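You operate a simulated robot arm through the tools that you are given. There is no shell and no other tool. Be economical: measure what you need, move in short steps, check, and stop when the job is done.

You are at the controls of a simulated robot arm. One attempt, no reset.

JOB
Close both glue pots, wipe up the drips and push the plate in.
Fine: use the scrub pad and put it back. What is to be rubbed or washed off counts as gone when no trace of it is left.
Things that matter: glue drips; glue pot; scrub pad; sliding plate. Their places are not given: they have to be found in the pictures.

It is judged by the outcome, as a careful person would: the job done as asked, and still so three seconds after it is handed in. It fails if anything else is knocked over, pushed out of place, dropped, spilled or broken.

ROBOT AND FRAMES
A 7-joint arm with a two-finger parallel gripper, fixed in place. Base frame: the origin is at the foot of the arm, x ahead of it, y to its left, z up; the work surface is at about z = 85. Readings come in cm, degrees, newtons and seconds.
With the tool pointing down near the work surface it reaches from about 24 to 68 cm from the base axis. Its first joint turns from -66.0 to 66.0 degrees. Payload 2.4 kg.
The TCP is the grasp point between the finger pads, 3 cm short of the fingertips. In the tool frame z runs along the fingers and y along their closing line. Largest opening 9.4 cm; finger width 2.8, thickness 1; the body of the gripper, 5 by 9.6 cm, starts 5.5 cm behind the TCP.
Orientation is that of the tool frame in the base frame, as [roll, pitch, yaw] about the fixed x, y, z axes, in that order (R = Rz(yaw) Ry(pitch) Rx(roll)). With the fingers straight down and closing along the base's y, the tool's x points along the base's -x, its y along +y and its z along -z.

CONTROLS
- The arm moves only by the tool servo_tool. Its argument "rows" is a list of rows, each a list of 7 numbers: the shift along the base's x, y, z in mm, then the turn, a rotation vector about the base's x, y, z in degrees, then the closure, from 0 (fully open) to 1 (shut). In form: [[tx, ty, tz, wx, wy, wz, gripper], ...]. A call has 1 to 10 rows; each row shifts and turns the commanded pose from where the row before left it. A row lasts 0.2 s, in which the tool goes at most 5 cm and 8.6 degrees; a call with a longer step from one row to the next is refused whole, and so is a gripper value outside its range. Where a pose cannot be reached the arm comes as near as it can. A force on the tool above 40 N (or 10 N above the force at the start of the call, whichever is more), or a blocked arm, ends the call early, and 0.2 s more pass. The fingers move at their own pace (about 15.3 cm/s each) and stop on an object; they squeeze with about 33 N. The grip force told is the motor's: it shows also when the fingers shut on nothing. Time passes only in rows, and 0.2 s behind the last, so rows that do not move let the fingers close. It gives the time, the measured TCP pose, the force on the tool (base axes), the opening and the grip force at its end, in the units of the frame above (readings bear some noise), with the torque about the TCP (base axes, N m) and any sound that the robot's microphone picked up.
- Cameras (640 x 400 px; columns grow to the right, rows downward): "scene" is fixed at [2.75, 45.68, 144.9]; the picture's right is [-0.83, -0.56, 0.00], its down [-0.27, 0.41, -0.87] and it looks along [0.49, -0.72, -0.49] (base axes); focal length 332 px, centre (320, 200). "wrist" rides on the gripper at [7.6, 1.4, -10.2] in the tool frame; the picture's right is [-0.18, 0.98, 0.00], its down [-0.75, -0.14, -0.64] and it looks along [-0.63, -0.12, 0.77] (tool axes); focal length 243 px, centre (320, 200).
- get_image(camera): a new picture of that camera. The clock stands still meanwhile.
- measure_at(camera, pixels): for up to 12 pixels [column, row] of the newest picture of that camera ("zoom" is the newest enlarged one), the place [x, y, z] in the base frame of the surface seen there, good to about 0.2 cm, but the place of the scene camera against the robot may be out by one fixed shift of up to 1.2 cm in any direction. The clock stands still meanwhile.
- inspect(camera, box): a new picture of the part [left, top, right, bottom] of that camera's present view, enlarged. The clock stands still meanwhile.
- close_job(): hands the job in; it is judged then, once.

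Keep the steps short. Do not move on a guess: measure, check each grasp and each placing, and mend mistakes. In all there are 80 turns and 46 pictures (those below and enlarged ones count). Leave the gripper open and the arm clear of the work at the hand-in unless told otherwise, and finish with a single line.

The tools are called after "Emit:" by a JSON object that holds its "method" and its "body". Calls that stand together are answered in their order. servo_tool: Moves the arm, as the interface text tells. Its arguments: {"type":"object","properties":{"rows":{"type":"array","items":{"type":"array","items":{"type":"number"}}}},"required":["rows"]} The other tools are called the same way: get_image (camera) takes a picture; measure_at (camera, pixels) gives the place of the surface under pixels of a picture; inspect (camera, box) takes an enlarged picture of a part of a camera's view; close_job () hands the job in.

At the start:

```text
clock: 0.0
tool_pos: [44.83, -10.2, 119.87]
tool_rot: [180.0, 0.1, -180.0]
contact_force: [0.8, -0.1, -0.4]
wrist_torque: [-0.02, -0.02, -0.01]
width: 9.39
gripper_force: 0.1
```

scene: 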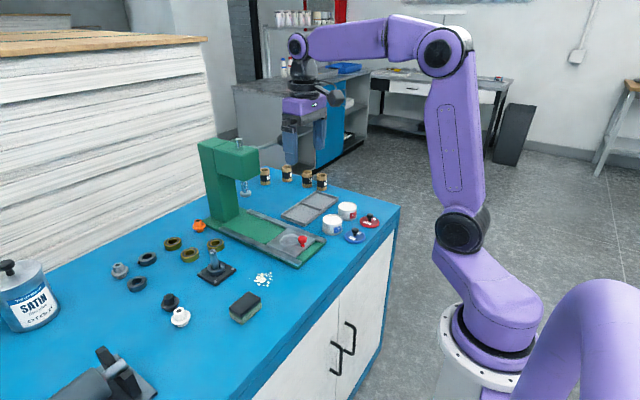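
wrist: 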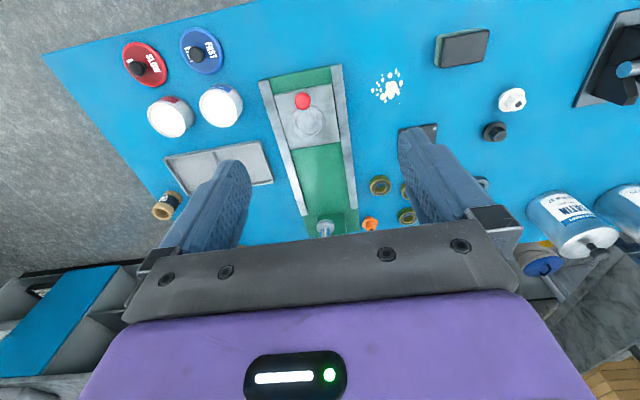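

I see two white pots, a red and a blue lid, white drips, a scrub pad, and a plate with a red knob in a green press. I'll enlarge these first.

Emit:
{"method": "inspect", "body": {"camera": "scene", "box": [270, 180, 400, 261]}}

Emit:
{"method": "inspect", "body": {"camera": "wrist", "box": [100, 20, 360, 182]}}

Emit:
{"method": "inspect", "body": {"camera": "scene", "box": [190, 220, 340, 330]}}

```text
4.92 times, centred on (335, 220) of scene
```

zoom: 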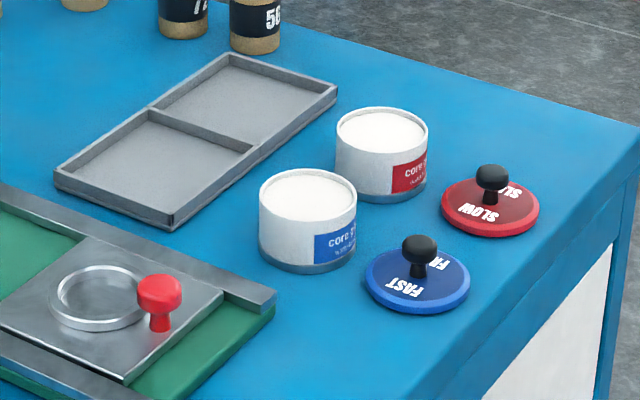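

```text
2.46 times, centred on (230, 101) of wrist
```

zoom: 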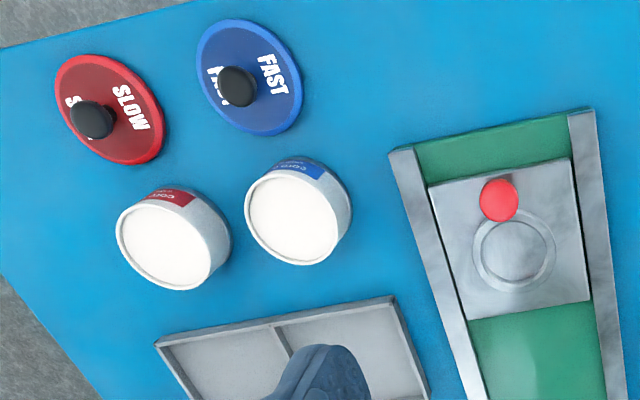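

```text
3.64 times, centred on (265, 275) of scene
```

zoom: 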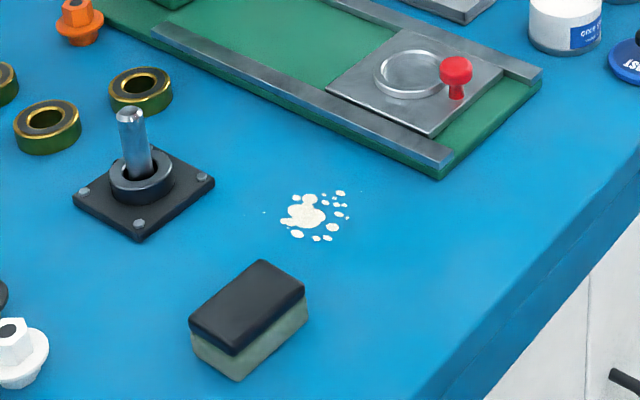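

The labels match: red SLOW lid to the red-label pot, blue FAST lid to the blue-label pot. Next I measure the main points through the wrist camera.

Emit:
{"method": "measure_at", "body": {"camera": "wrist", "pixels": [[137, 68], [155, 75], [196, 54], [210, 65], [167, 118], [219, 109], [302, 101], [300, 135], [462, 48], [387, 85], [387, 70], [330, 75]]}}

Emit:
{"method": "measure_at", "body": {"camera": "scene", "pixels": [[369, 217], [354, 232], [332, 222], [347, 208], [303, 239], [246, 303], [263, 279], [242, 308], [258, 293], [232, 309]]}}

Emit:
{"method": "inspect", "body": {"camera": "wrist", "box": [340, 10, 540, 135]}}

```text
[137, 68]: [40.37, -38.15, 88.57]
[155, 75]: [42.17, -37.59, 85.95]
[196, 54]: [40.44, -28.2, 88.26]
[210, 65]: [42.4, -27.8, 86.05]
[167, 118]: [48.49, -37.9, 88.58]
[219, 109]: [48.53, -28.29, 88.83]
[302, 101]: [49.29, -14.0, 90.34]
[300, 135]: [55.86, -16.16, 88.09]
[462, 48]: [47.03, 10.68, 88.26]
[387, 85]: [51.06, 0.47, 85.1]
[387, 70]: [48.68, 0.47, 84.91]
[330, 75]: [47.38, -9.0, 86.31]
```

```text
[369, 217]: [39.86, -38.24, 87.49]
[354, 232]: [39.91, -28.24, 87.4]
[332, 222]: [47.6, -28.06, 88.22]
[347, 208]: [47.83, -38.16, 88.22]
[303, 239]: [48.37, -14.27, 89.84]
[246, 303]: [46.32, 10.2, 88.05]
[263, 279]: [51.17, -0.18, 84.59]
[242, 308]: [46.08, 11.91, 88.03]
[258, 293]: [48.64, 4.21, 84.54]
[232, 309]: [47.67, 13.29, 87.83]
```

```text
3.20 times, centred on (440, 72) of wrist
```

zoom: 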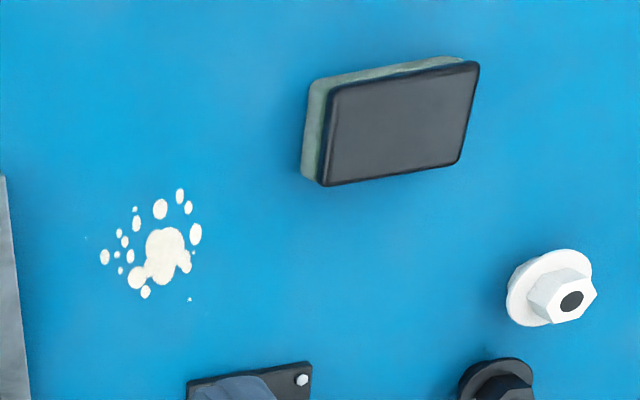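

Positions are clear. Now I move above the blue lid (knob at about 40.4, -28.2), with the gripper half open, and check.

Emit:
{"method": "servo_tool", "body": {"rows": [[-5.5, -22.5, -20, 0, 0, 0, 0.5], [-5.5, -22.5, -20, 0, 0, 0, 0.5], [-5.5, -22.5, -20, 0, 0, 0, 0.5], [-5.5, -22.5, -20, 0, 0, 0, 0.5], [-5.5, -22.5, -20, 0, 0, 0, 0.5], [-5.5, -22.5, -20, 0, 0, 0, 0.5], [-5.5, -22.5, -20, 0, 0, 0, 0.5], [-5.5, -22.5, -20, 0, 0, 0, 0.5]]}}

Emit:
{"method": "get_image", "body": {"camera": "wrist"}}

```text
clock: 1.8
tool_pos: [40.4, -28.34, 103.78]
tool_rot: [180.0, 0.0, -180.0]
contact_force: [0.5, 0.1, 0.2]
wrist_torque: [-0.03, -0.02, 0.01]
width: 4.7
gripper_force: 0.1
```

```text
39 pictures are left
```

wrist: 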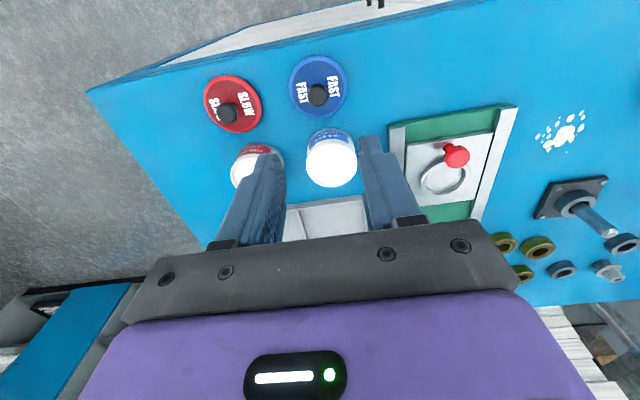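

The blue lid is visible at about (318, 87). I enlarge that area to read edges precisely.

Emit:
{"method": "inspect", "body": {"camera": "wrist", "box": [190, 45, 390, 195]}}

```text
2.67 times, centred on (290, 120) of wrist
```

zoom: 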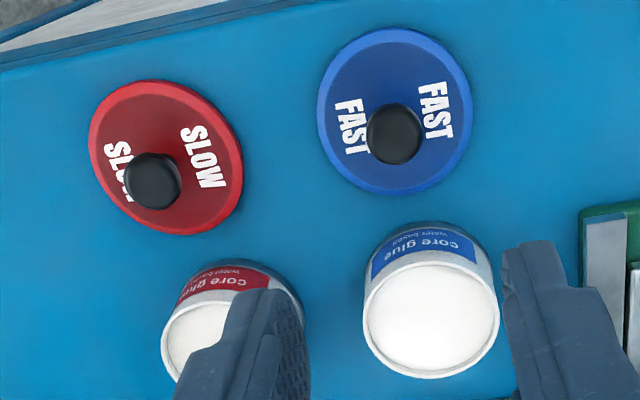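

Emit:
{"method": "measure_at", "body": {"camera": "zoom", "pixels": [[394, 133], [322, 115], [467, 115], [396, 36], [390, 188], [367, 308], [495, 312], [432, 258], [430, 373], [432, 318], [153, 180], [445, 160]]}}

```text
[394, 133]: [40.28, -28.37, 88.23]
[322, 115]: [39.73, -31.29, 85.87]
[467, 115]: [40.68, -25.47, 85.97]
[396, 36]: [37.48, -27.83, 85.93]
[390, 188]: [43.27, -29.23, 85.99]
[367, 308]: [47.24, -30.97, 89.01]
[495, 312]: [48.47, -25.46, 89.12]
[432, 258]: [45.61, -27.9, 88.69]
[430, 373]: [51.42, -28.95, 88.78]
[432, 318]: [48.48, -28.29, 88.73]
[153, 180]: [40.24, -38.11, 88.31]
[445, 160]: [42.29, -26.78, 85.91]
```

Blue lid centre is about (40.3, -28.4), knob top z 88.3, lid top 86; blue pot centre is (48.5, -28.2), rim 89. I lower to TCP z 89.4 and close on the knob.

Emit:
{"method": "servo_tool", "body": {"rows": [[-1, 0, -40, 0, 0, 0, 0.5], [0, 0, -40, 0, 0, 0, 0.5], [0, 0, -40, 0, 0, 0, 0.5], [0, 0, -24, 0, 0, 0, 0.5], [0, 0, 0, 0, 0, 0, 1], [0, 0, 0, 0, 0, 0, 1], [0, 0, 0, 0, 0, 0, 1]]}}

Emit:
{"method": "get_image", "body": {"camera": "wrist"}}

```text
clock: 3.4
tool_pos: [40.66, -28.23, 89.36]
tool_rot: [-179.9, 0.0, -180.0]
contact_force: [0.0, -0.5, 0.0]
wrist_torque: [-0.04, -0.02, -0.01]
width: 1.93
gripper_force: 32.9
```

```text
37 pictures are left
```

wrist: 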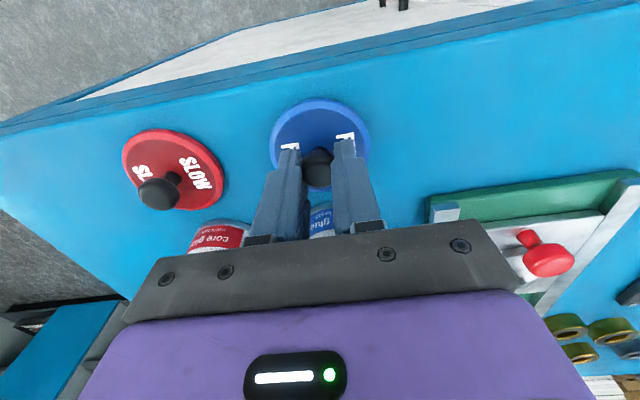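

The knob is held (width 1.93). I lift 6 cm and move over the blue pot (+8 cm x), then check.

Emit:
{"method": "servo_tool", "body": {"rows": [[0, 0, 30, 0, 0, 0, 1], [0, 0, 30, 0, 0, 0, 1], [27, 0, 0, 0, 0, 0, 1], [27, 0, 0, 0, 0, 0, 1], [27, 0, 0, 0, 0, 0, 1], [0, 0, 0, 0, 0, 0, 1]]}}

Emit:
{"method": "get_image", "body": {"camera": "wrist"}}

Emit:
{"method": "inspect", "body": {"camera": "scene", "box": [270, 160, 400, 261]}}

```text
clock: 4.8
tool_pos: [48.64, -28.15, 95.3]
tool_rot: [-179.9, 0.1, 180.0]
contact_force: [0.5, -0.3, -0.7]
wrist_torque: [0.0, 0.03, 0.0]
width: 1.92
gripper_force: 32.8
```

```text
36 pictures are left
```

wrist: 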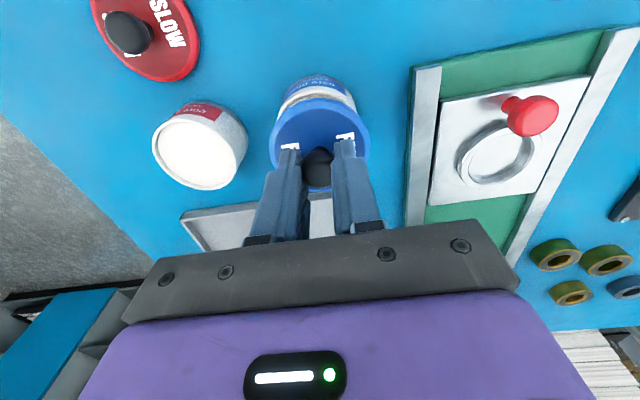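

```text
3.96 times, centred on (335, 210) of scene
```

zoom: 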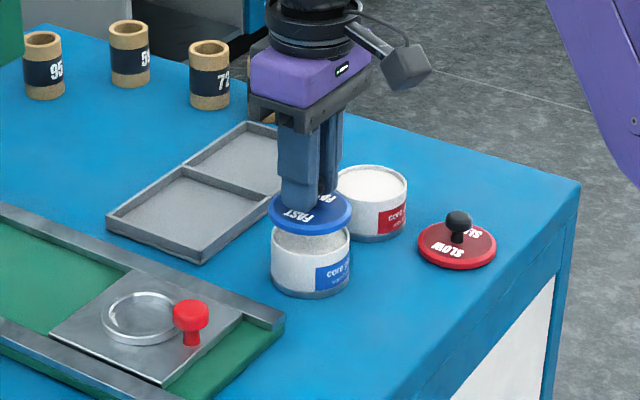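

The lid hangs level over the pot. I measure its edges to check the centring.

Emit:
{"method": "measure_at", "body": {"camera": "wrist", "pixels": [[273, 140], [366, 140], [320, 101], [316, 185], [318, 160], [281, 106], [354, 106], [318, 78]]}}

```text
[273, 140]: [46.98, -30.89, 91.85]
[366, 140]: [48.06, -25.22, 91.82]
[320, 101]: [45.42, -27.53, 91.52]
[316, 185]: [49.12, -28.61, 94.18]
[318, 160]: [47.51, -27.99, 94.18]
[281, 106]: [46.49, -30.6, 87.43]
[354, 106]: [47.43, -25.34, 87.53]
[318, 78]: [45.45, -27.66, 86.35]
```

The lid is centred within about 1–2 mm. I nudge +1.5 mm in x and lower by about 19 mm, watching the force.

Emit:
{"method": "servo_tool", "body": {"rows": [[1.5, -1, -8, 0, 0, 0, 1], [0, 0, -7, 0, 0, 0, 1], [0, 0, -3, 0, 0, 0, 1], [0, 0, -2, 0, 0, 0, 1], [0, 0, 0, 0, 0, 0, 1]]}}

```text
clock: 6.0
tool_pos: [48.56, -28.31, 93.25]
tool_rot: [-180.0, 0.1, -180.0]
contact_force: [0.7, 0.2, -0.3]
wrist_torque: [0.04, -0.01, 0.01]
width: 1.92
gripper_force: 33.1
```

No contact yet. I lower in 1.5 mm steps.

Emit:
{"method": "servo_tool", "body": {"rows": [[0, 0, -1.5, 0, 0, 0, 1], [0, 0, -1.5, 0, 0, 0, 1], [0, 0, -1.5, 0, 0, 0, 1], [0, 0, 0, 0, 0, 0, 1]]}}

Emit:
{"method": "inspect", "body": {"camera": "scene", "box": [290, 180, 370, 240]}}

```text
clock: 7.0
tool_pos: [48.64, -28.33, 93.01]
tool_rot: [-179.9, 0.2, -180.0]
contact_force: [-12.7, 7.0, 33.6]
wrist_torque: [0.17, 0.17, 0.0]
width: 1.94
gripper_force: 32.7
heard: snap
```

```text
6.67 times, centred on (330, 210) of scene
```

zoom: 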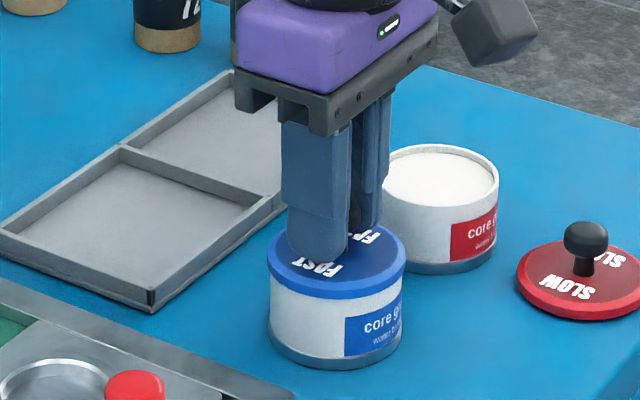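

A snap was heard and the lid is flush on the pot. I ease up slightly, open, and rise.

Emit:
{"method": "servo_tool", "body": {"rows": [[0, 0, 1.5, 0, 0, 0, 1], [0, 0, 0, 0, 0, 0, 0.5], [0, 0, 0, 0, 0, 0, 0.5], [0, 0, 30, 0, 0, 0, 0.5], [0, 0, 40, 0, 0, 0, 0.5], [-20, -25, 0, 0, 0, 0, 0.5], [-20, -25, 0, 0, 0, 0, 0.5], [-20, -25, 0, 0, 0, 0, 0.5], [-22, -23, 0, 0, 0, 0, 0.5]]}}

Emit:
{"method": "inspect", "body": {"camera": "wrist", "box": [230, 30, 430, 180]}}

```text
clock: 9.0
tool_pos: [40.4, -38.33, 100.2]
tool_rot: [-180.0, 0.0, 180.0]
contact_force: [-0.1, 0.5, -0.1]
wrist_torque: [0.0, 0.03, 0.04]
width: 4.69
gripper_force: 0.0
```

```text
2.67 times, centred on (330, 105) of wrist
```

zoom: 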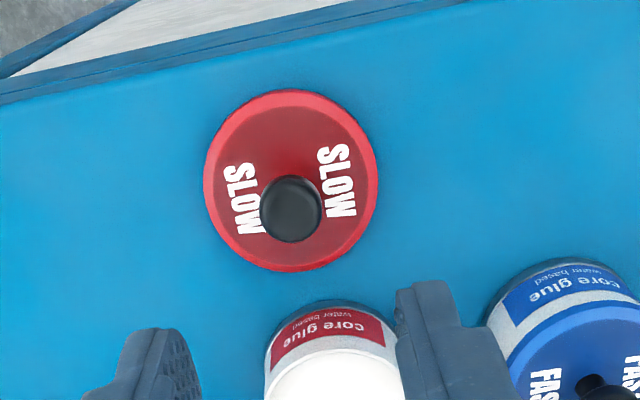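

I measure the red lid's knob and edges plus the visible rim of the red pot.

Emit:
{"method": "measure_at", "body": {"camera": "zoom", "pixels": [[291, 208], [210, 180], [374, 180], [293, 96], [290, 266], [335, 390], [336, 354], [267, 385], [396, 375]]}}

```text
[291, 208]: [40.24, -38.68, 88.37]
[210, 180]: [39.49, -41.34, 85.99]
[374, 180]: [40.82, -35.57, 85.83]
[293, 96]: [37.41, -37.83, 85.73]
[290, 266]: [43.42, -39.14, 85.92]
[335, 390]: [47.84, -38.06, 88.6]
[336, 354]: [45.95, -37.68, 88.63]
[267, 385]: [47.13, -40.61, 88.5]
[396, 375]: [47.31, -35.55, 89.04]
```

The red lid centre is about (40.3, -38.4), right under the tool. I descend to z 89.4 and grip.

Emit:
{"method": "servo_tool", "body": {"rows": [[0, -1, -40, 0, 0, 0, 0.5], [0, 0, -40, 0, 0, 0, 0.5], [0, 0, -28, 0, 0, 0, 0.5], [0, 0, 0, 0, 0, 0, 1], [0, 0, 0, 0, 0, 0, 1], [0, 0, 0, 0, 0, 0, 1]]}}

```text
clock: 10.4
tool_pos: [40.69, -38.13, 89.18]
tool_rot: [-180.0, 0.1, 180.0]
contact_force: [-0.9, 0.7, -0.1]
wrist_torque: [0.02, -0.01, -0.03]
width: 1.93
gripper_force: 33.2
```

Held (1.93). I lift and carry it over the red pot, then check the centring.

Emit:
{"method": "servo_tool", "body": {"rows": [[0, 0, 30, 0, 0, 0, 1], [0, 0, 30, 0, 0, 0, 1], [27, 0, 0, 0, 0, 0, 1], [27, 1, 0, 0, 0, 0, 1], [27, 1, 0, 0, 0, 0, 1], [0, 0, 0, 0, 0, 0, 1]]}}

Emit:
{"method": "inspect", "body": {"camera": "wrist", "box": [240, 60, 400, 200]}}

```text
clock: 11.8
tool_pos: [48.39, -38.14, 95.41]
tool_rot: [180.0, 0.0, 180.0]
contact_force: [0.1, 0.7, 0.3]
wrist_torque: [-0.01, -0.04, 0.01]
width: 1.92
gripper_force: 34.1
```

```text
2.86 times, centred on (320, 130) of wrist
```

zoom: 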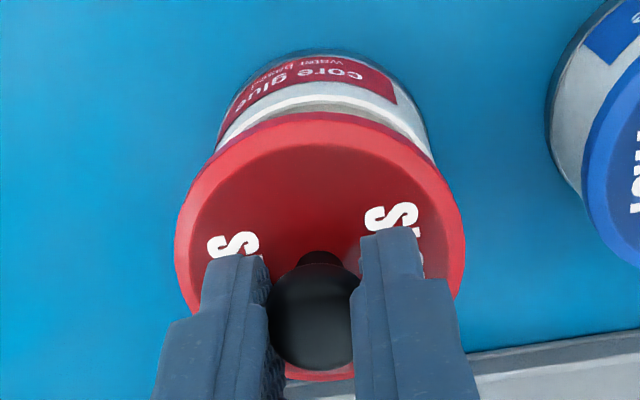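

Emit:
{"method": "measure_at", "body": {"camera": "zoom", "pixels": [[181, 235], [459, 230], [325, 118], [222, 140], [427, 130], [340, 84], [325, 100], [314, 300], [335, 375]]}}

```text
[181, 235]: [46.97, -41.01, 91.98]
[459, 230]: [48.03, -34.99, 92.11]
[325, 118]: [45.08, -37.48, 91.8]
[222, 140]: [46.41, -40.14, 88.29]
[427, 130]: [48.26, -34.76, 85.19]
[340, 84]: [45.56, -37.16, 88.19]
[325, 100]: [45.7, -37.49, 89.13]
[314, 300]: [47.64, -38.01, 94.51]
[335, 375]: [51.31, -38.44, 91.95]
```

The lid is at about (48.2, -38.0), the pot at about (48.45, -38.0). I nudge +2.5 mm x and lower until it snaps.

Emit:
{"method": "servo_tool", "body": {"rows": [[2.5, 0, -8, 0, 0, 0, 1], [0, 0, -7, 0, 0, 0, 1], [0, 0, -3.5, 0, 0, 0, 1], [0, 0, -1.5, 0, 0, 0, 1], [0, 0, -1.5, 0, 0, 0, 1], [0, 0, -1.5, 0, 0, 0, 1], [0, 0, -1.5, 0, 0, 0, 1], [0, 0, 0, 0, 0, 0, 1]]}}

Emit:
{"method": "inspect", "body": {"camera": "scene", "box": [300, 180, 380, 240]}}

```text
clock: 13.6
tool_pos: [48.88, -38.05, 92.93]
tool_rot: [-179.9, 0.2, 180.0]
contact_force: [-5.5, 3.9, 25.8]
wrist_torque: [0.13, 0.21, 0.05]
width: 1.91
gripper_force: 33.6
```

```text
6.67 times, centred on (340, 210) of scene
```

zoom: 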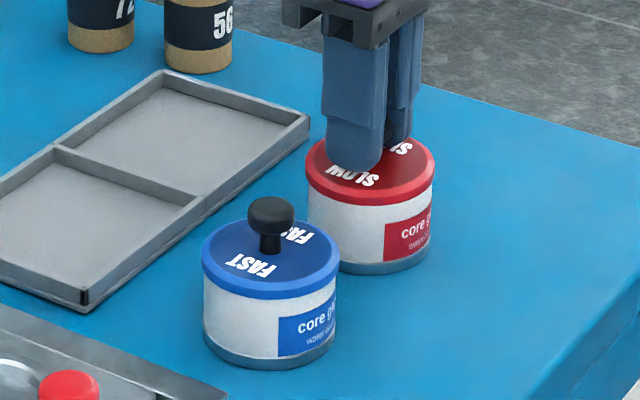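

It touches with 26 N but no snap was heard. I press slightly further.

Emit:
{"method": "servo_tool", "body": {"rows": [[0, 0, -1, 0, 0, 0, 1], [0, 0, -1, 0, 0, 0, 1], [0, 0, 0, 0, 0, 0, 1]]}}

```text
clock: 14.4
tool_pos: [48.8, -38.0, 92.86]
tool_rot: [-179.8, 0.2, -180.0]
contact_force: [-8.8, 4.0, 34.4]
wrist_torque: [0.12, 0.22, 0.04]
width: 1.92
gripper_force: 33.2
heard: snap
```

Snap heard. I release and rise, then move to a viewpoint for the plate and the pad.

Emit:
{"method": "servo_tool", "body": {"rows": [[0, 0, 2, 0, 0, 0, 1], [0, 0, 0, 0, 0, 0, 0.5], [0, 0, 0, 0, 0, 0, 0.5], [0, 0, 30, 0, 0, 0, 0.5], [0, 0, 40, 0, 0, 0, 0.5], [-25, 40, 10, 0, 0, 0, 0.5], [-25, 40, 10, 0, 0, 0, 0.5], [-25, 40, 10, 0, 0, 0, 0.5], [-25, 40, 0, 0, 0, 0, 0.5], [0, 40, 0, 0, 0, 0, 0.9]]}}

Emit:
{"method": "get_image", "body": {"camera": "wrist"}}

Emit:
{"method": "inspect", "body": {"camera": "scene", "box": [180, 120, 400, 280]}}

```text
clock: 16.6
tool_pos: [38.86, -18.2, 102.78]
tool_rot: [180.0, 0.0, -180.0]
contact_force: [0.8, 0.2, 0.6]
wrist_torque: [0.02, 0.0, 0.0]
width: 0.95
gripper_force: 0.0
```

```text
30 pictures are left
```

wrist: 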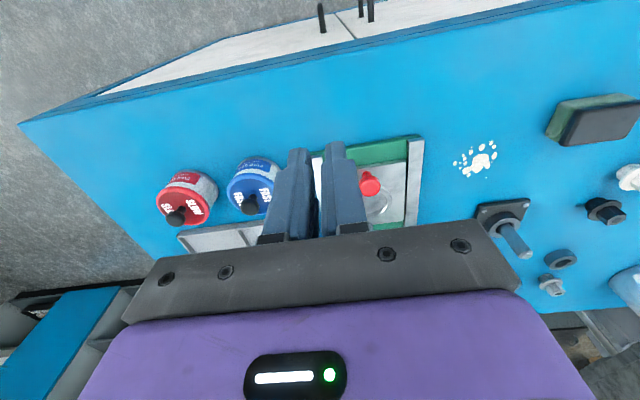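

```text
2.50 times, centred on (290, 200) of scene
```

zoom: 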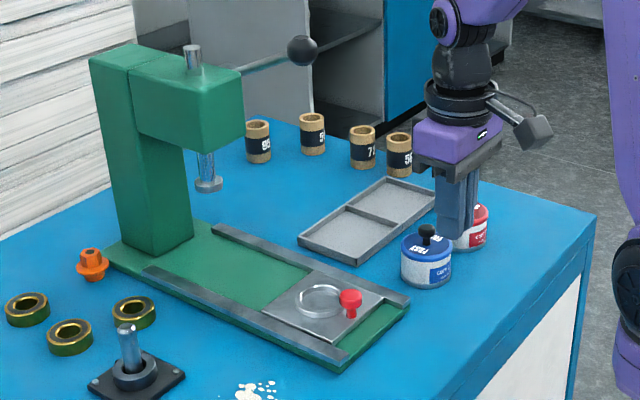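

I measure the press parts: ram tip, overhang, knob, plate corners, column foot, handle.

Emit:
{"method": "measure_at", "body": {"camera": "zoom", "pixels": [[208, 185], [241, 135], [240, 75], [190, 240], [349, 298], [350, 312], [318, 285], [320, 342], [375, 298], [265, 308], [300, 50], [145, 272]]}}

Emit:
{"method": "measure_at", "body": {"camera": "wrist", "pixels": [[370, 184], [362, 178], [345, 150], [380, 150], [400, 162], [390, 141]]}}

```text
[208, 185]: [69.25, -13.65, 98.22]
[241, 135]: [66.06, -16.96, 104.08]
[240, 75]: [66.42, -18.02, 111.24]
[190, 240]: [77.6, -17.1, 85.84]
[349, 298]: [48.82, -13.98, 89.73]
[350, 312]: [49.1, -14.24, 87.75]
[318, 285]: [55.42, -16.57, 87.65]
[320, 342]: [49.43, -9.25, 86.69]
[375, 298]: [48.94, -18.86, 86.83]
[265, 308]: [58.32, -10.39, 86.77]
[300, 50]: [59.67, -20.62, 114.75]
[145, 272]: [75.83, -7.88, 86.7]
```

```text
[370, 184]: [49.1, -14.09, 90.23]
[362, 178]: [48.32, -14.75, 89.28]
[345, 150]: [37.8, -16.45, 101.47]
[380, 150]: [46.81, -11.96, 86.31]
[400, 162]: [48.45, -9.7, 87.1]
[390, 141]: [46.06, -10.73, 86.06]
```

The plate lies at x 48–58 with the knob at (49.2, -14.1), z 90.2. The ram is at x≈69.8, so it slides about 15 cm in +x. I'll tilt the fingers about 32° forward so the hand stays clear of the press head, then come behind the knob with shut fingers.

Emit:
{"method": "servo_tool", "body": {"rows": [[0, 10, 0, 0, -8, 0, 1], [0, 10, 0, 0, -8, 0, 1], [0, 10, 0, 0, -8, 0, 1], [0, 11, 0, 0, -8, 0, 1], [20, 0, -25, 0, 0, 0, 1], [20, 0, -25, 0, 0, 0, 1], [10, 0, -25, 0, 0, 0, 1], [0, 0, -25, 0, 0, 0, 1], [0, 0, -14, 0, 0, 0, 1], [0, 0, 0, 0, 0, 0, 1]]}}

Emit:
{"method": "inspect", "body": {"camera": "scene", "box": [240, 180, 380, 280]}}

Emit:
{"method": "get_image", "body": {"camera": "wrist"}}

```text
clock: 18.8
tool_pos: [43.88, -14.83, 93.19]
tool_rot: [180.0, 32.0, 180.0]
contact_force: [-1.3, 0.8, 0.4]
wrist_torque: [-0.02, 0.0, 0.0]
width: 0.0
gripper_force: 33.3
out of reach, approached as far as the arm can: row 4, 5
```

```text
4.00 times, centred on (310, 230) of scene
```

zoom: 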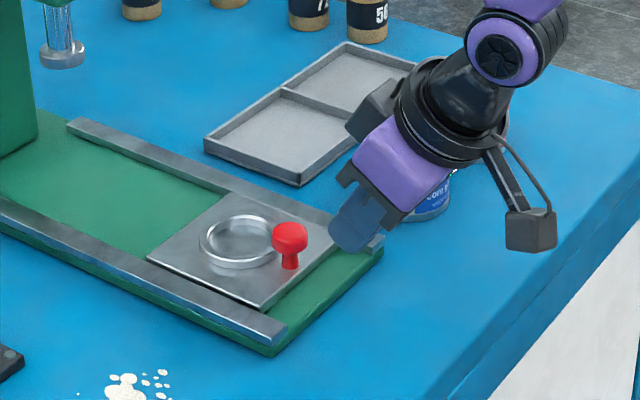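

```text
27 pictures are left
```

wrist: 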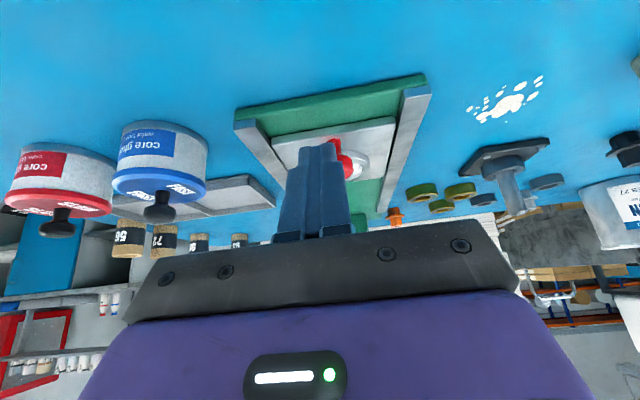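

The tool is at y -14.8, z 93.2: slightly short. I correct +7 mm y and -20 mm z, still 1.5 cm short of the knob.

Emit:
{"method": "servo_tool", "body": {"rows": [[-3, 7, -10, 0, 0, 0, 1], [0, 0, -9, 0, 0, 0, 1], [0, 0, 0, 0, 0, 0, 1]]}}

Emit:
{"method": "inspect", "body": {"camera": "scene", "box": [240, 180, 380, 280]}}

Emit:
{"method": "inspect", "body": {"camera": "wrist", "box": [240, 80, 400, 200]}}

```text
clock: 19.6
tool_pos: [43.65, -14.2, 91.11]
tool_rot: [-180.0, 32.0, -179.9]
contact_force: [0.5, 0.1, -0.2]
wrist_torque: [0.02, -0.02, -0.01]
width: 0.02
gripper_force: 32.9
```

```text
4.00 times, centred on (310, 230) of scene
```

zoom: 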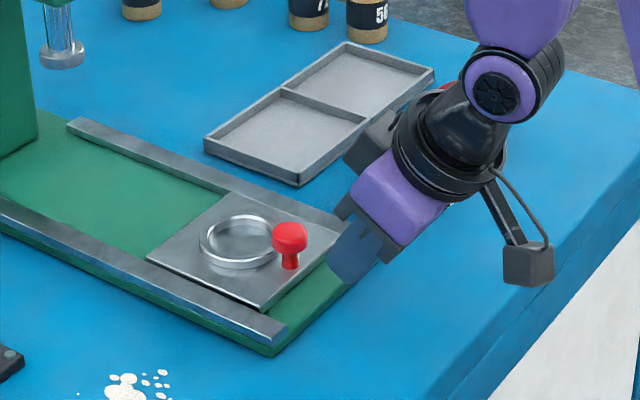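

```text
3.33 times, centred on (320, 140) of wrist
```

zoom: 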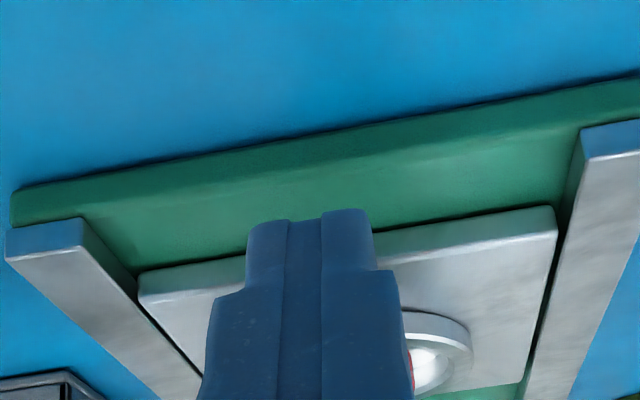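

Aligned in front of the knob. I advance in small steps in +x and watch the force.

Emit:
{"method": "servo_tool", "body": {"rows": [[8, 0, 0, 0, 0, 0, 1], [6, 0, 0, 0, 0, 0, 1], [6, 0, 0, 0, 0, 0, 1], [6, 0, 0, 0, 0, 0, 1], [6, 0, 0, 0, 0, 0, 1]]}}

Emit:
{"method": "inspect", "body": {"camera": "scene", "box": [240, 180, 380, 280]}}

```text
clock: 20.8
tool_pos: [46.71, -14.13, 91.15]
tool_rot: [-180.0, 32.0, -180.0]
contact_force: [0.0, 0.2, -0.3]
wrist_torque: [0.02, 0.02, 0.01]
width: 0.02
gripper_force: 32.8
```

```text
4.00 times, centred on (310, 230) of scene
```

zoom: 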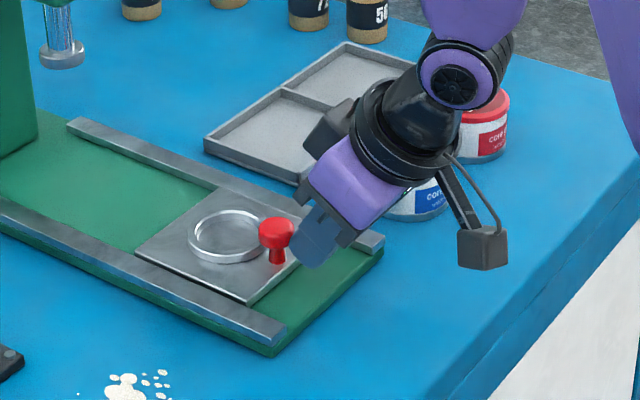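

The plate is sliding without trouble (knob moved about 1 cm). I keep pushing.

Emit:
{"method": "servo_tool", "body": {"rows": [[10, 0, 0, 0, 0, 0, 1], [10, 0, 0, 0, 0, 0, 1], [10, 0, 0, 0, 0, 0, 1], [10, 0, 0, 0, 0, 0, 1], [10, 0, 0, 0, 0, 0, 1], [10, 0, 0, 0, 0, 0, 1], [10, 0, 0, 0, 0, 0, 1], [10, 0, 0, 0, 0, 0, 1]]}}

Emit:
{"method": "inspect", "body": {"camera": "scene", "box": [180, 120, 380, 260]}}

```text
clock: 22.6
tool_pos: [54.68, -14.14, 91.24]
tool_rot: [180.0, 32.0, 180.0]
contact_force: [0.0, 0.7, -0.5]
wrist_torque: [-0.02, 0.04, 0.01]
width: 0.0
gripper_force: 33.1
```

```text
2.86 times, centred on (280, 190) of scene
```

zoom: 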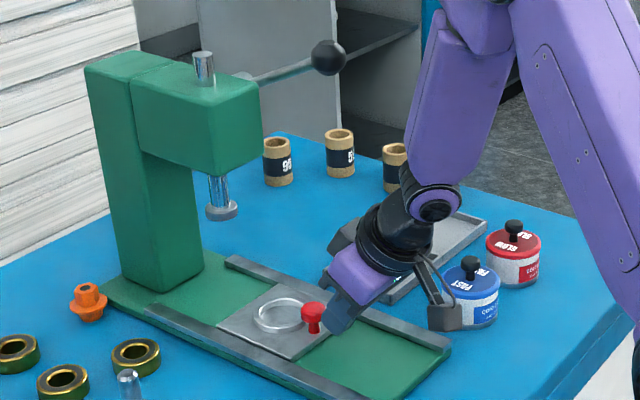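

Still free. The ring still needs about 6 cm to reach the ram, so I continue in smaller steps.

Emit:
{"method": "servo_tool", "body": {"rows": [[8, 0, 0, 0, 0, 0, 1], [8, 0, 0, 0, 0, 0, 1], [8, 0, 0, 0, 0, 0, 1], [8, 0, 0, 0, 0, 0, 1], [6, 0, 0, 0, 0, 0, 1], [5, 0, 0, 0, 0, 0, 1], [4, 0, 0, 0, 0, 0, 1]]}}

Emit:
{"method": "inspect", "body": {"camera": "scene", "box": [180, 120, 380, 260]}}

```text
clock: 24.2
tool_pos: [59.39, -14.21, 91.22]
tool_rot: [180.0, 32.0, -180.0]
contact_force: [1.0, -0.4, -0.1]
wrist_torque: [0.06, 0.0, 0.0]
width: 0.0
gripper_force: 32.7
```

```text
2.86 times, centred on (280, 190) of scene
```

zoom: 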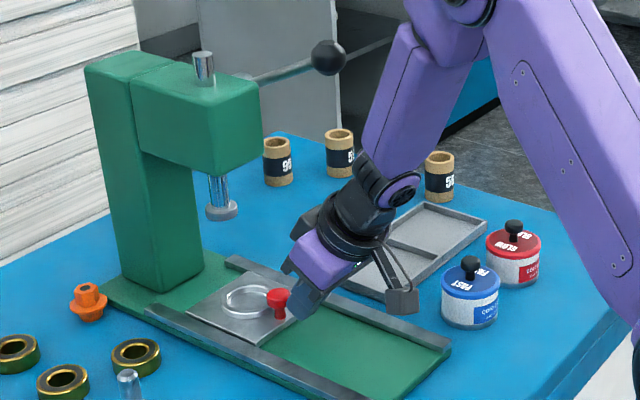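

No stop yet. I go on in 4 mm steps until the force rises.

Emit:
{"method": "servo_tool", "body": {"rows": [[4, 0, 0, 0, 0, 0, 1], [4, 0, 0, 0, 0, 0, 1], [4, 0, 0, 0, 0, 0, 1], [4, 0, 0, 0, 0, 0, 1], [4, 0, 0, 0, 0, 0, 1], [0, 0, 0, 0, 0, 0, 1]]}}

Emit:
{"method": "inspect", "body": {"camera": "scene", "box": [180, 120, 380, 260]}}

```text
clock: 25.6
tool_pos: [61.36, -14.2, 91.2]
tool_rot: [-180.0, 32.0, 180.0]
contact_force: [0.5, -0.2, -0.2]
wrist_torque: [0.01, 0.0, 0.01]
width: 0.0
gripper_force: 32.7
```

```text
2.86 times, centred on (280, 190) of scene
```

zoom: 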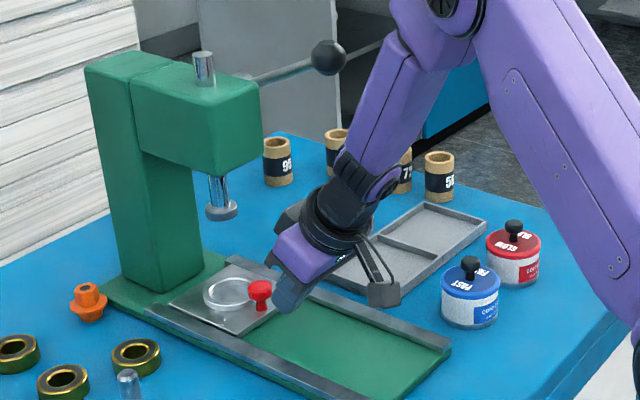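

I measure ring, ram and column to see how far is left.

Emit:
{"method": "measure_at", "body": {"camera": "zoom", "pixels": [[221, 212], [226, 296], [207, 296], [247, 292], [229, 281], [222, 310], [172, 302], [190, 292], [186, 284], [260, 286]]}}

```text
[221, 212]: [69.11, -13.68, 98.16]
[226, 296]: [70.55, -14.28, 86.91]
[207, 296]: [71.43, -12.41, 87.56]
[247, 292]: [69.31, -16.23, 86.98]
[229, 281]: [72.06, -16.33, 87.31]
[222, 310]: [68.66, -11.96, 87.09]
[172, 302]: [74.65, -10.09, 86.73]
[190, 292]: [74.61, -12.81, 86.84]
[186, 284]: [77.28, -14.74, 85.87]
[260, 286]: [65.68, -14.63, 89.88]
```

The ring is roughly under the ram, and the plate's far edge (x 74.6) is about 2.5 cm from the column. I keep pushing gently to find the end stop.

Emit:
{"method": "servo_tool", "body": {"rows": [[2, 0, 0, 0, 0, 0, 1], [2, 0, 0, 0, 0, 0, 1], [2, 0, 0, 0, 0, 0, 1], [0, 0, 0, 0, 0, 0, 1]]}}

Emit:
{"method": "inspect", "body": {"camera": "scene", "box": [200, 170, 320, 254]}}

```text
clock: 26.6
tool_pos: [61.96, -14.23, 91.17]
tool_rot: [-180.0, 32.0, -180.0]
contact_force: [-2.1, 0.0, 1.8]
wrist_torque: [0.01, 0.03, -0.01]
width: 0.01
gripper_force: 33.0
```

```text
4.76 times, centred on (260, 212) of scene
```

zoom: 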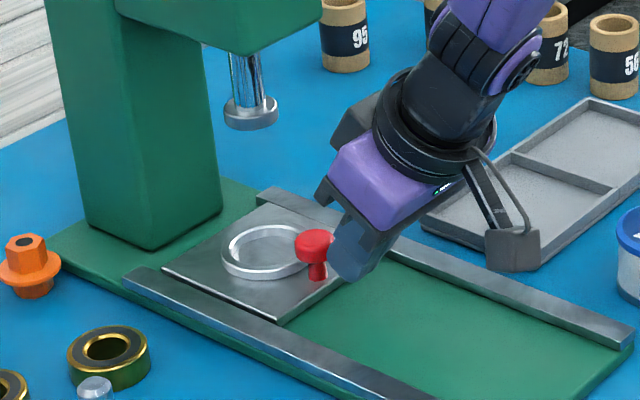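

A slight resistance (-2 N) shows now. I push a few more millimetres.

Emit:
{"method": "servo_tool", "body": {"rows": [[2, 0, 0, 0, 0, 0, 1], [2, 0, 0, 0, 0, 0, 1], [2, 0, 0, 0, 0, 0, 1], [0, 0, 0, 0, 0, 0, 1]]}}

```text
clock: 27.2
tool_pos: [62.14, -14.26, 91.23]
tool_rot: [179.8, 31.5, 179.8]
contact_force: [-13.4, 0.9, 5.7]
wrist_torque: [0.15, 0.11, 0.04]
width: 0.0
gripper_force: 33.4
stopped in row 3: the force on the tool passed its limit at 44 N (the readings are from after the stop); the commanded pose is now the measured one
```

It hit the end stop (44 N at x 62.1). I back off, rise and straighten the tool.

Emit:
{"method": "servo_tool", "body": {"rows": [[-20, 0, 0, 0, 0, 0, 1], [-30, 0, 0, 0, 0, 0, 1], [-40, 0, 0, 0, 0, 0, 1], [-10, 10, 30, 0, 0, 0, 1], [0, 30, 30, 0, 0, 0, 1], [0, 40, 20, 0, 8, 0, 1], [-10, 40, 0, 0, 8, 0, 1], [-20, 40, 0, 0, 8, 0, 0.5], [-20, 40, 0, 0, 8, 0, 0], [0, 20, 0, 0, 0, 0, 0]]}}

Emit:
{"method": "get_image", "body": {"camera": "wrist"}}

Emit:
{"method": "get_image", "body": {"camera": "scene"}}

```text
clock: 29.4
tool_pos: [47.03, 7.75, 99.06]
tool_rot: [180.0, -0.4, -180.0]
contact_force: [0.6, -0.5, -0.9]
wrist_torque: [0.03, -0.01, -0.02]
width: 9.4
gripper_force: 0.1
```

```text
19 pictures are left
```

wrist: 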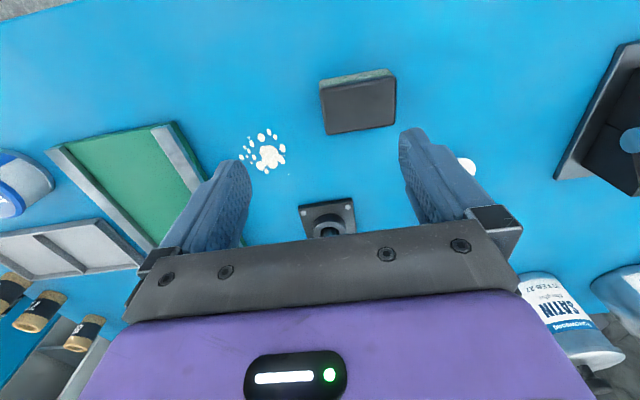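

```text
18 pictures are left
```

scene: 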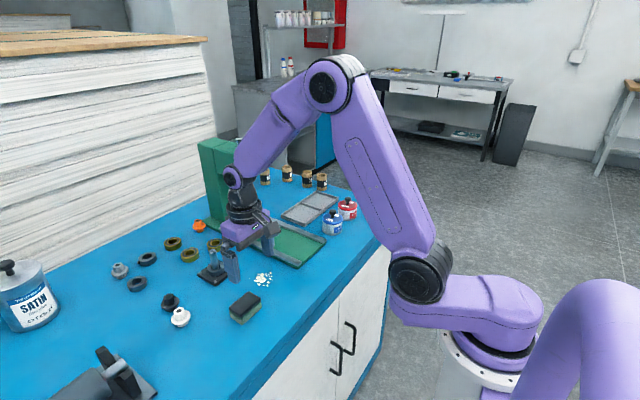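

I measure the pad's top corners, the drip extents, and the post.

Emit:
{"method": "measure_at", "body": {"camera": "wrist", "pixels": [[322, 92], [393, 82], [394, 120], [327, 131], [241, 156], [261, 136], [270, 155], [289, 174], [248, 137], [280, 137], [265, 171], [302, 205]]}}

Emit:
{"method": "inspect", "body": {"camera": "wrist", "box": [220, 60, 420, 250]}}

Emit:
{"method": "measure_at", "body": {"camera": "scene", "pixels": [[212, 253], [181, 311], [215, 272]]}}

```text
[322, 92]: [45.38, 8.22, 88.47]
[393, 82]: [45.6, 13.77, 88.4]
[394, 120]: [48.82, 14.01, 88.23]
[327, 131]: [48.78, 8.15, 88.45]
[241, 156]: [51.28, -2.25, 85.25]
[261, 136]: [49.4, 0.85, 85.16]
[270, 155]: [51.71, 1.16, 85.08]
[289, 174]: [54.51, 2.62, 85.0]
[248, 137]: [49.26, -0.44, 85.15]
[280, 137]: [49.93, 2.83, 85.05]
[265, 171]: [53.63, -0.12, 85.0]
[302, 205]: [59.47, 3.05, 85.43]
```

```text
2.11 times, centred on (320, 155) of wrist
```

zoom: 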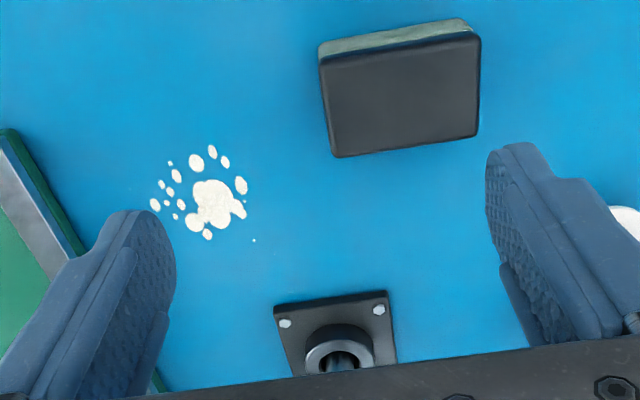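

```text
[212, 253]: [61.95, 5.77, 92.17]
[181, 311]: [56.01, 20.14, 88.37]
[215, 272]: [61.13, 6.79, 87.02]
```

The pad is about x 45.2–49.0, y 8.0–14.1, centre (47.1, 11.05), top z 88.4. It lies square to the fingers, so I move over it and descend to TCP z 89.5 with the gripper open, then grip.

Emit:
{"method": "servo_tool", "body": {"rows": [[1, 16, 0, 0, -0.4, 0, 0], [0, 17, 0, 0, 0, 0, 0], [0, 0, -35, 0, 0, 0, 0], [0, 0, -35, 0, 0, 0, 0], [0, 0, -25, 0, 0, 0, 0], [0, 0, 0, 0, 0, 0, 0]]}}

Emit:
{"method": "get_image", "body": {"camera": "wrist"}}

```text
clock: 30.8
tool_pos: [47.33, 11.06, 89.55]
tool_rot: [179.9, 0.1, 179.9]
contact_force: [-0.2, 0.3, 0.1]
wrist_torque: [-0.03, 0.0, -0.01]
width: 9.39
gripper_force: 0.0
```

```text
16 pictures are left
```

wrist: 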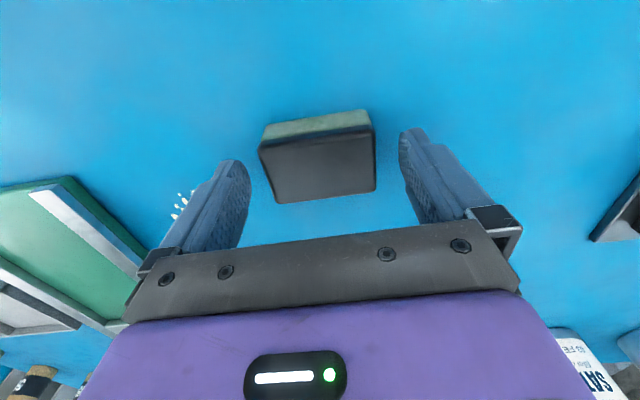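

The pad sits between the fingers. I close on it and lift 1 cm.

Emit:
{"method": "servo_tool", "body": {"rows": [[0, 0, 0, 0, 0, 0, 0.6], [0, 0, 0, 0, 0, 0, 1], [0, 0, 0, 0, 0, 0, 1], [0, 0, 10, 0, 0, 0, 1], [0, 0, 0, 0, 0, 0, 1]]}}

Emit:
{"method": "inspect", "body": {"camera": "scene", "box": [190, 240, 310, 330]}}

```text
clock: 32.0
tool_pos: [47.14, 11.05, 90.66]
tool_rot: [179.9, 0.0, 179.9]
contact_force: [-0.2, 0.6, -1.3]
wrist_torque: [-0.01, 0.01, 0.01]
width: 6.31
gripper_force: 32.9
```

```text
4.44 times, centred on (250, 285) of scene
```

zoom: 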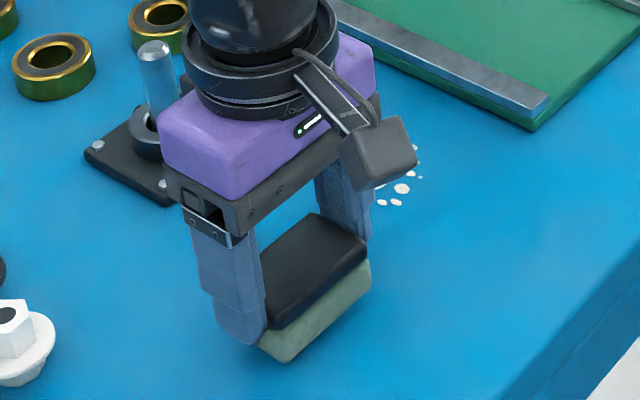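

The pad is held (6.31 cm). I carry it to the near side of the drips at (48.5, 0.3) and lower it gently onto the table.

Emit:
{"method": "servo_tool", "body": {"rows": [[5, -36, 5, 0, 0, 0, 1], [5, -36, 0, 0, 0, 0, 1], [4, -36, 0, 0, 0, 0, 1], [0, 0, -8, 0, 0, 0, 1], [0, 0, -5, 0, 0, 0, 1], [0, 0, -2, 0, 0, 0, 1], [0, 0, -1.5, 0, 0, 0, 1], [0, 0, 0, 0, 0, 0, 1]]}}

```text
clock: 33.8
tool_pos: [48.65, 0.26, 89.52]
tool_rot: [179.8, 0.1, 179.9]
contact_force: [-6.1, 0.8, 19.0]
wrist_torque: [-0.05, 0.27, -0.07]
width: 6.31
gripper_force: 32.6
```

Contact with about 19 N. I stroke in x across the drips to x≈55.5 and back.

Emit:
{"method": "servo_tool", "body": {"rows": [[14, 0, 0, 0, 0, 0, 1], [14, 0, 0, 0, 0, 0, 1], [14, 0, 0, 0, 0, 0, 1], [14, 0, 0, 0, 0, 0, 1], [12, 0, 0, 0, 0, 0, 1], [-14, 0, 0, 0, 0, 0, 1], [-14, 0, 0, 0, 0, 0, 1], [-14, 0, 0, 0, 0, 0, 1], [-14, 0, 0, 0, 0, 0, 1], [-12, 0, 0, 0, 0, 0, 1]]}}

```text
clock: 36.0
tool_pos: [48.67, 0.19, 89.65]
tool_rot: [179.8, 0.3, 179.8]
contact_force: [6.9, -1.4, 11.7]
wrist_torque: [-0.1, -0.36, 0.02]
width: 6.28
gripper_force: 32.9
```

The stroke went cleanly. I repeat it and then look from the near side.

Emit:
{"method": "servo_tool", "body": {"rows": [[14, -4, 0, 0, 0, 0, 1], [14, 0, 0, 0, 0, 0, 1], [14, 0, 0, 0, 0, 0, 1], [14, 0, 0, 0, 0, 0, 1], [12, 0, 0, 0, 0, 0, 1], [-14, 6, 0, 0, 0, 0, 1], [-14, 0, 0, 0, 0, 0, 1], [-14, 0, 0, 0, 0, 0, 1], [-14, 0, 0, 0, 0, 0, 1], [-14, 0, 0, 0, 0, 0, 1]]}}

Emit:
{"method": "servo_tool", "body": {"rows": [[0, 0, 30, 0, 0, 0, 1], [-30, 20, 30, 0, 0, 0, 1], [-40, 20, 30, 0, 0, 0, 1], [0, 0, 0, 0, 0, 0, 1]]}}

Emit:
{"method": "get_image", "body": {"camera": "wrist"}}

Emit:
{"method": "inspect", "body": {"camera": "scene", "box": [210, 240, 320, 320]}}

```text
clock: 38.2
tool_pos: [48.48, 0.48, 89.63]
tool_rot: [179.9, 0.4, 179.9]
contact_force: [5.7, 0.0, 10.5]
wrist_torque: [-0.03, -0.21, 0.01]
width: 6.29
gripper_force: 32.7
```

```text
refused: row 3 steps farther than a row can; nothing moved
```

```text
14 pictures are left
```

wrist: 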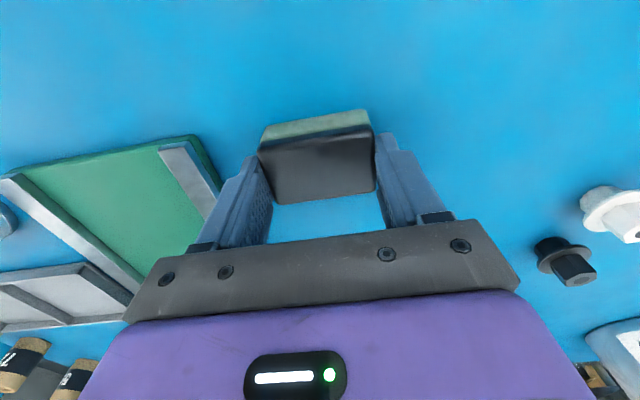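

```text
5.00 times, centred on (265, 280) of scene
```

zoom: 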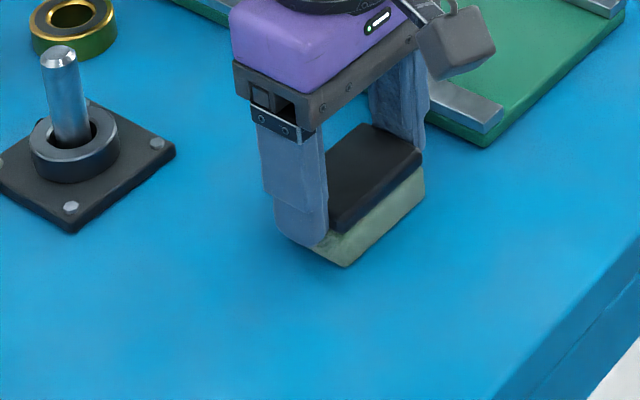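

The lift was refused (step too long). I lift in smaller steps and move aside, toward the pad's home, to view the whole wiped area.

Emit:
{"method": "servo_tool", "body": {"rows": [[0, 0, 25, 0, 0, 0, 1], [-20, 30, 25, 0, 0, 0, 1], [-20, 30, 25, 0, 0, 0, 1], [-20, 30, 15, 0, 0, 0, 1], [0, 0, 0, 0, 0, 0, 1]]}}

Emit:
{"method": "inspect", "body": {"camera": "wrist", "box": [130, 80, 330, 230]}}

Emit:
{"method": "inspect", "body": {"camera": "scene", "box": [220, 240, 320, 310]}}

```text
clock: 39.4
tool_pos: [42.29, 9.49, 98.7]
tool_rot: [179.9, 0.1, 179.9]
contact_force: [0.2, -0.7, -1.4]
wrist_torque: [0.02, 0.0, -0.01]
width: 6.32
gripper_force: 33.0
```

```text
2.67 times, centred on (230, 155) of wrist
```

zoom: 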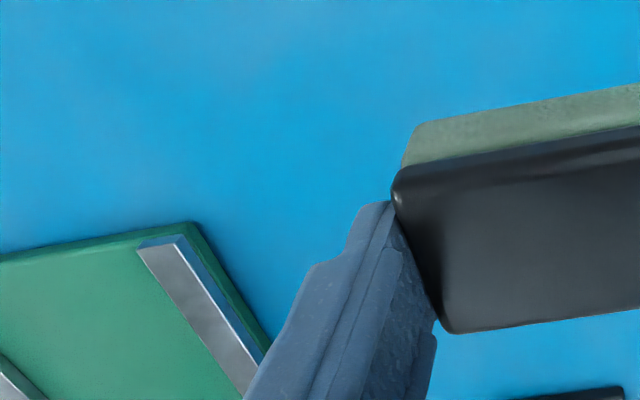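

```text
5.71 times, centred on (270, 275) of scene
```

zoom: 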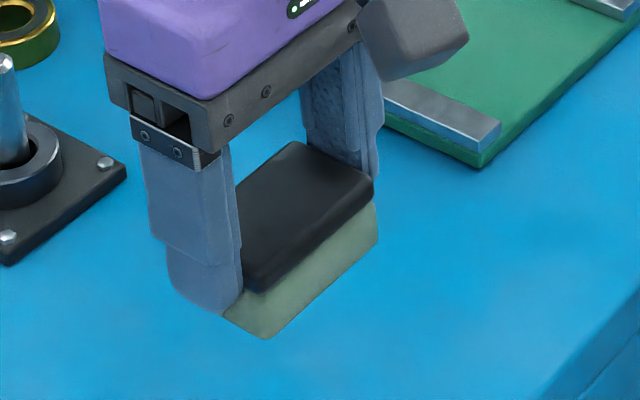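

The wiped spot is partly hidden by hand and fingers. I rise and move further +y for a free view.

Emit:
{"method": "servo_tool", "body": {"rows": [[0, 20, 40, 0, 0, 0, 1], [0, 30, 30, 0, 0, 0, 1], [0, 30, 30, 0, 0, 0, 1], [0, 0, 0, 0, 0, 0, 1]]}}

Emit:
{"method": "inspect", "body": {"camera": "wrist", "box": [60, 60, 340, 230]}}

Emit:
{"method": "inspect", "body": {"camera": "scene", "box": [180, 220, 340, 320]}}

```text
clock: 40.4
tool_pos: [42.48, 17.42, 108.75]
tool_rot: [-180.0, 0.0, 179.8]
contact_force: [0.3, 0.3, -1.5]
wrist_torque: [0.02, -0.05, 0.0]
width: 6.31
gripper_force: 32.7
```

```text
2.29 times, centred on (200, 145) of wrist
```

zoom: 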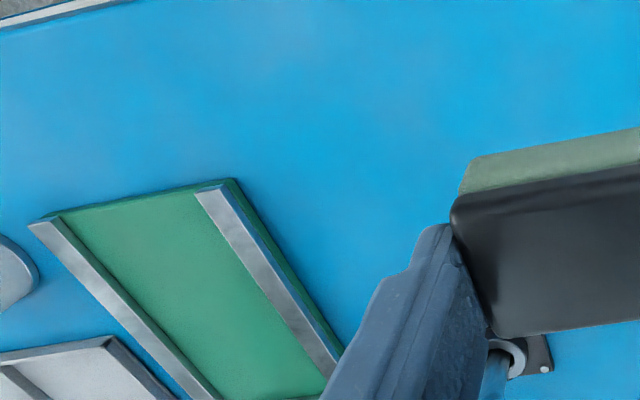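

```text
4.00 times, centred on (260, 270) of scene
```

zoom: 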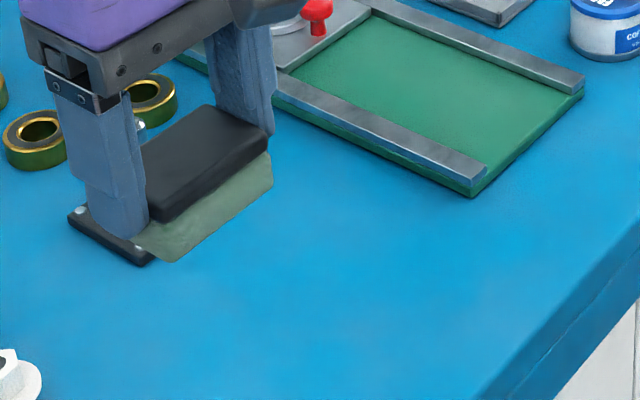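

The drip area (scene about 263, 279) looks clean. One tight zoom to rule out tiny specks.

Emit:
{"method": "inspect", "body": {"camera": "scene", "box": [240, 262, 292, 296]}}

```text
11.76 times, centred on (266, 279) of scene
```

zoom: 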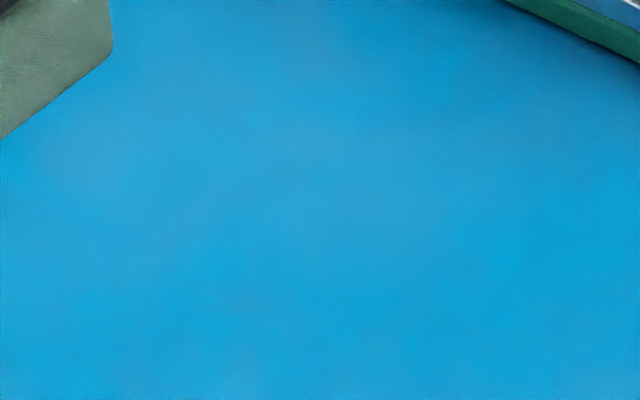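

There may be a faint haze where the drips were. To be safe I go back and rub again with a few more strokes.

Emit:
{"method": "servo_tool", "body": {"rows": [[12, -34, -20, 0, 0, 0, 1], [12, -34, -20, 0, 0, 0, 1], [12, -34, -20, 0, 0, 0, 1], [12, -34, -30, 0, 0, 0, 1], [12, -35, -40, 0, 0, 0, 1], [0, 0, -40, 0, 0, 0, 1], [0, 0, -12, 0, 0, 0, 1], [0, 0, -8, 0, 0, 0, 1], [0, 0, -2, 0, 0, 0, 1], [0, 0, 0, 0, 0, 0, 1]]}}

```text
refused: row 5 steps farther than a row can; nothing moved
```

Emit:
{"method": "servo_tool", "body": {"rows": [[12, -34, -20, 0, 0, 0, 1], [12, -34, -20, 0, 0, 0, 1], [12, -34, -20, 0, 0, 0, 1], [12, -34, -30, 0, 0, 0, 1], [12, -35, -30, 0, 0, 0, 1], [0, 0, -40, 0, 0, 0, 1], [0, 0, -18, 0, 0, 0, 1], [0, 0, -8, 0, 0, 0, 1], [0, 0, -3, 0, 0, 0, 1], [0, 0, -2, 0, 0, 0, 1]]}}

```text
clock: 42.8
tool_pos: [48.63, 0.48, 89.51]
tool_rot: [179.9, 0.2, 179.9]
contact_force: [-3.9, 1.0, 9.9]
wrist_torque: [-0.04, 0.09, -0.01]
width: 6.3
gripper_force: 33.7
stopped in row 10: the force on the tool passed its limit at 40 N (the readings are from after the stop); the commanded pose is now the measured one
```

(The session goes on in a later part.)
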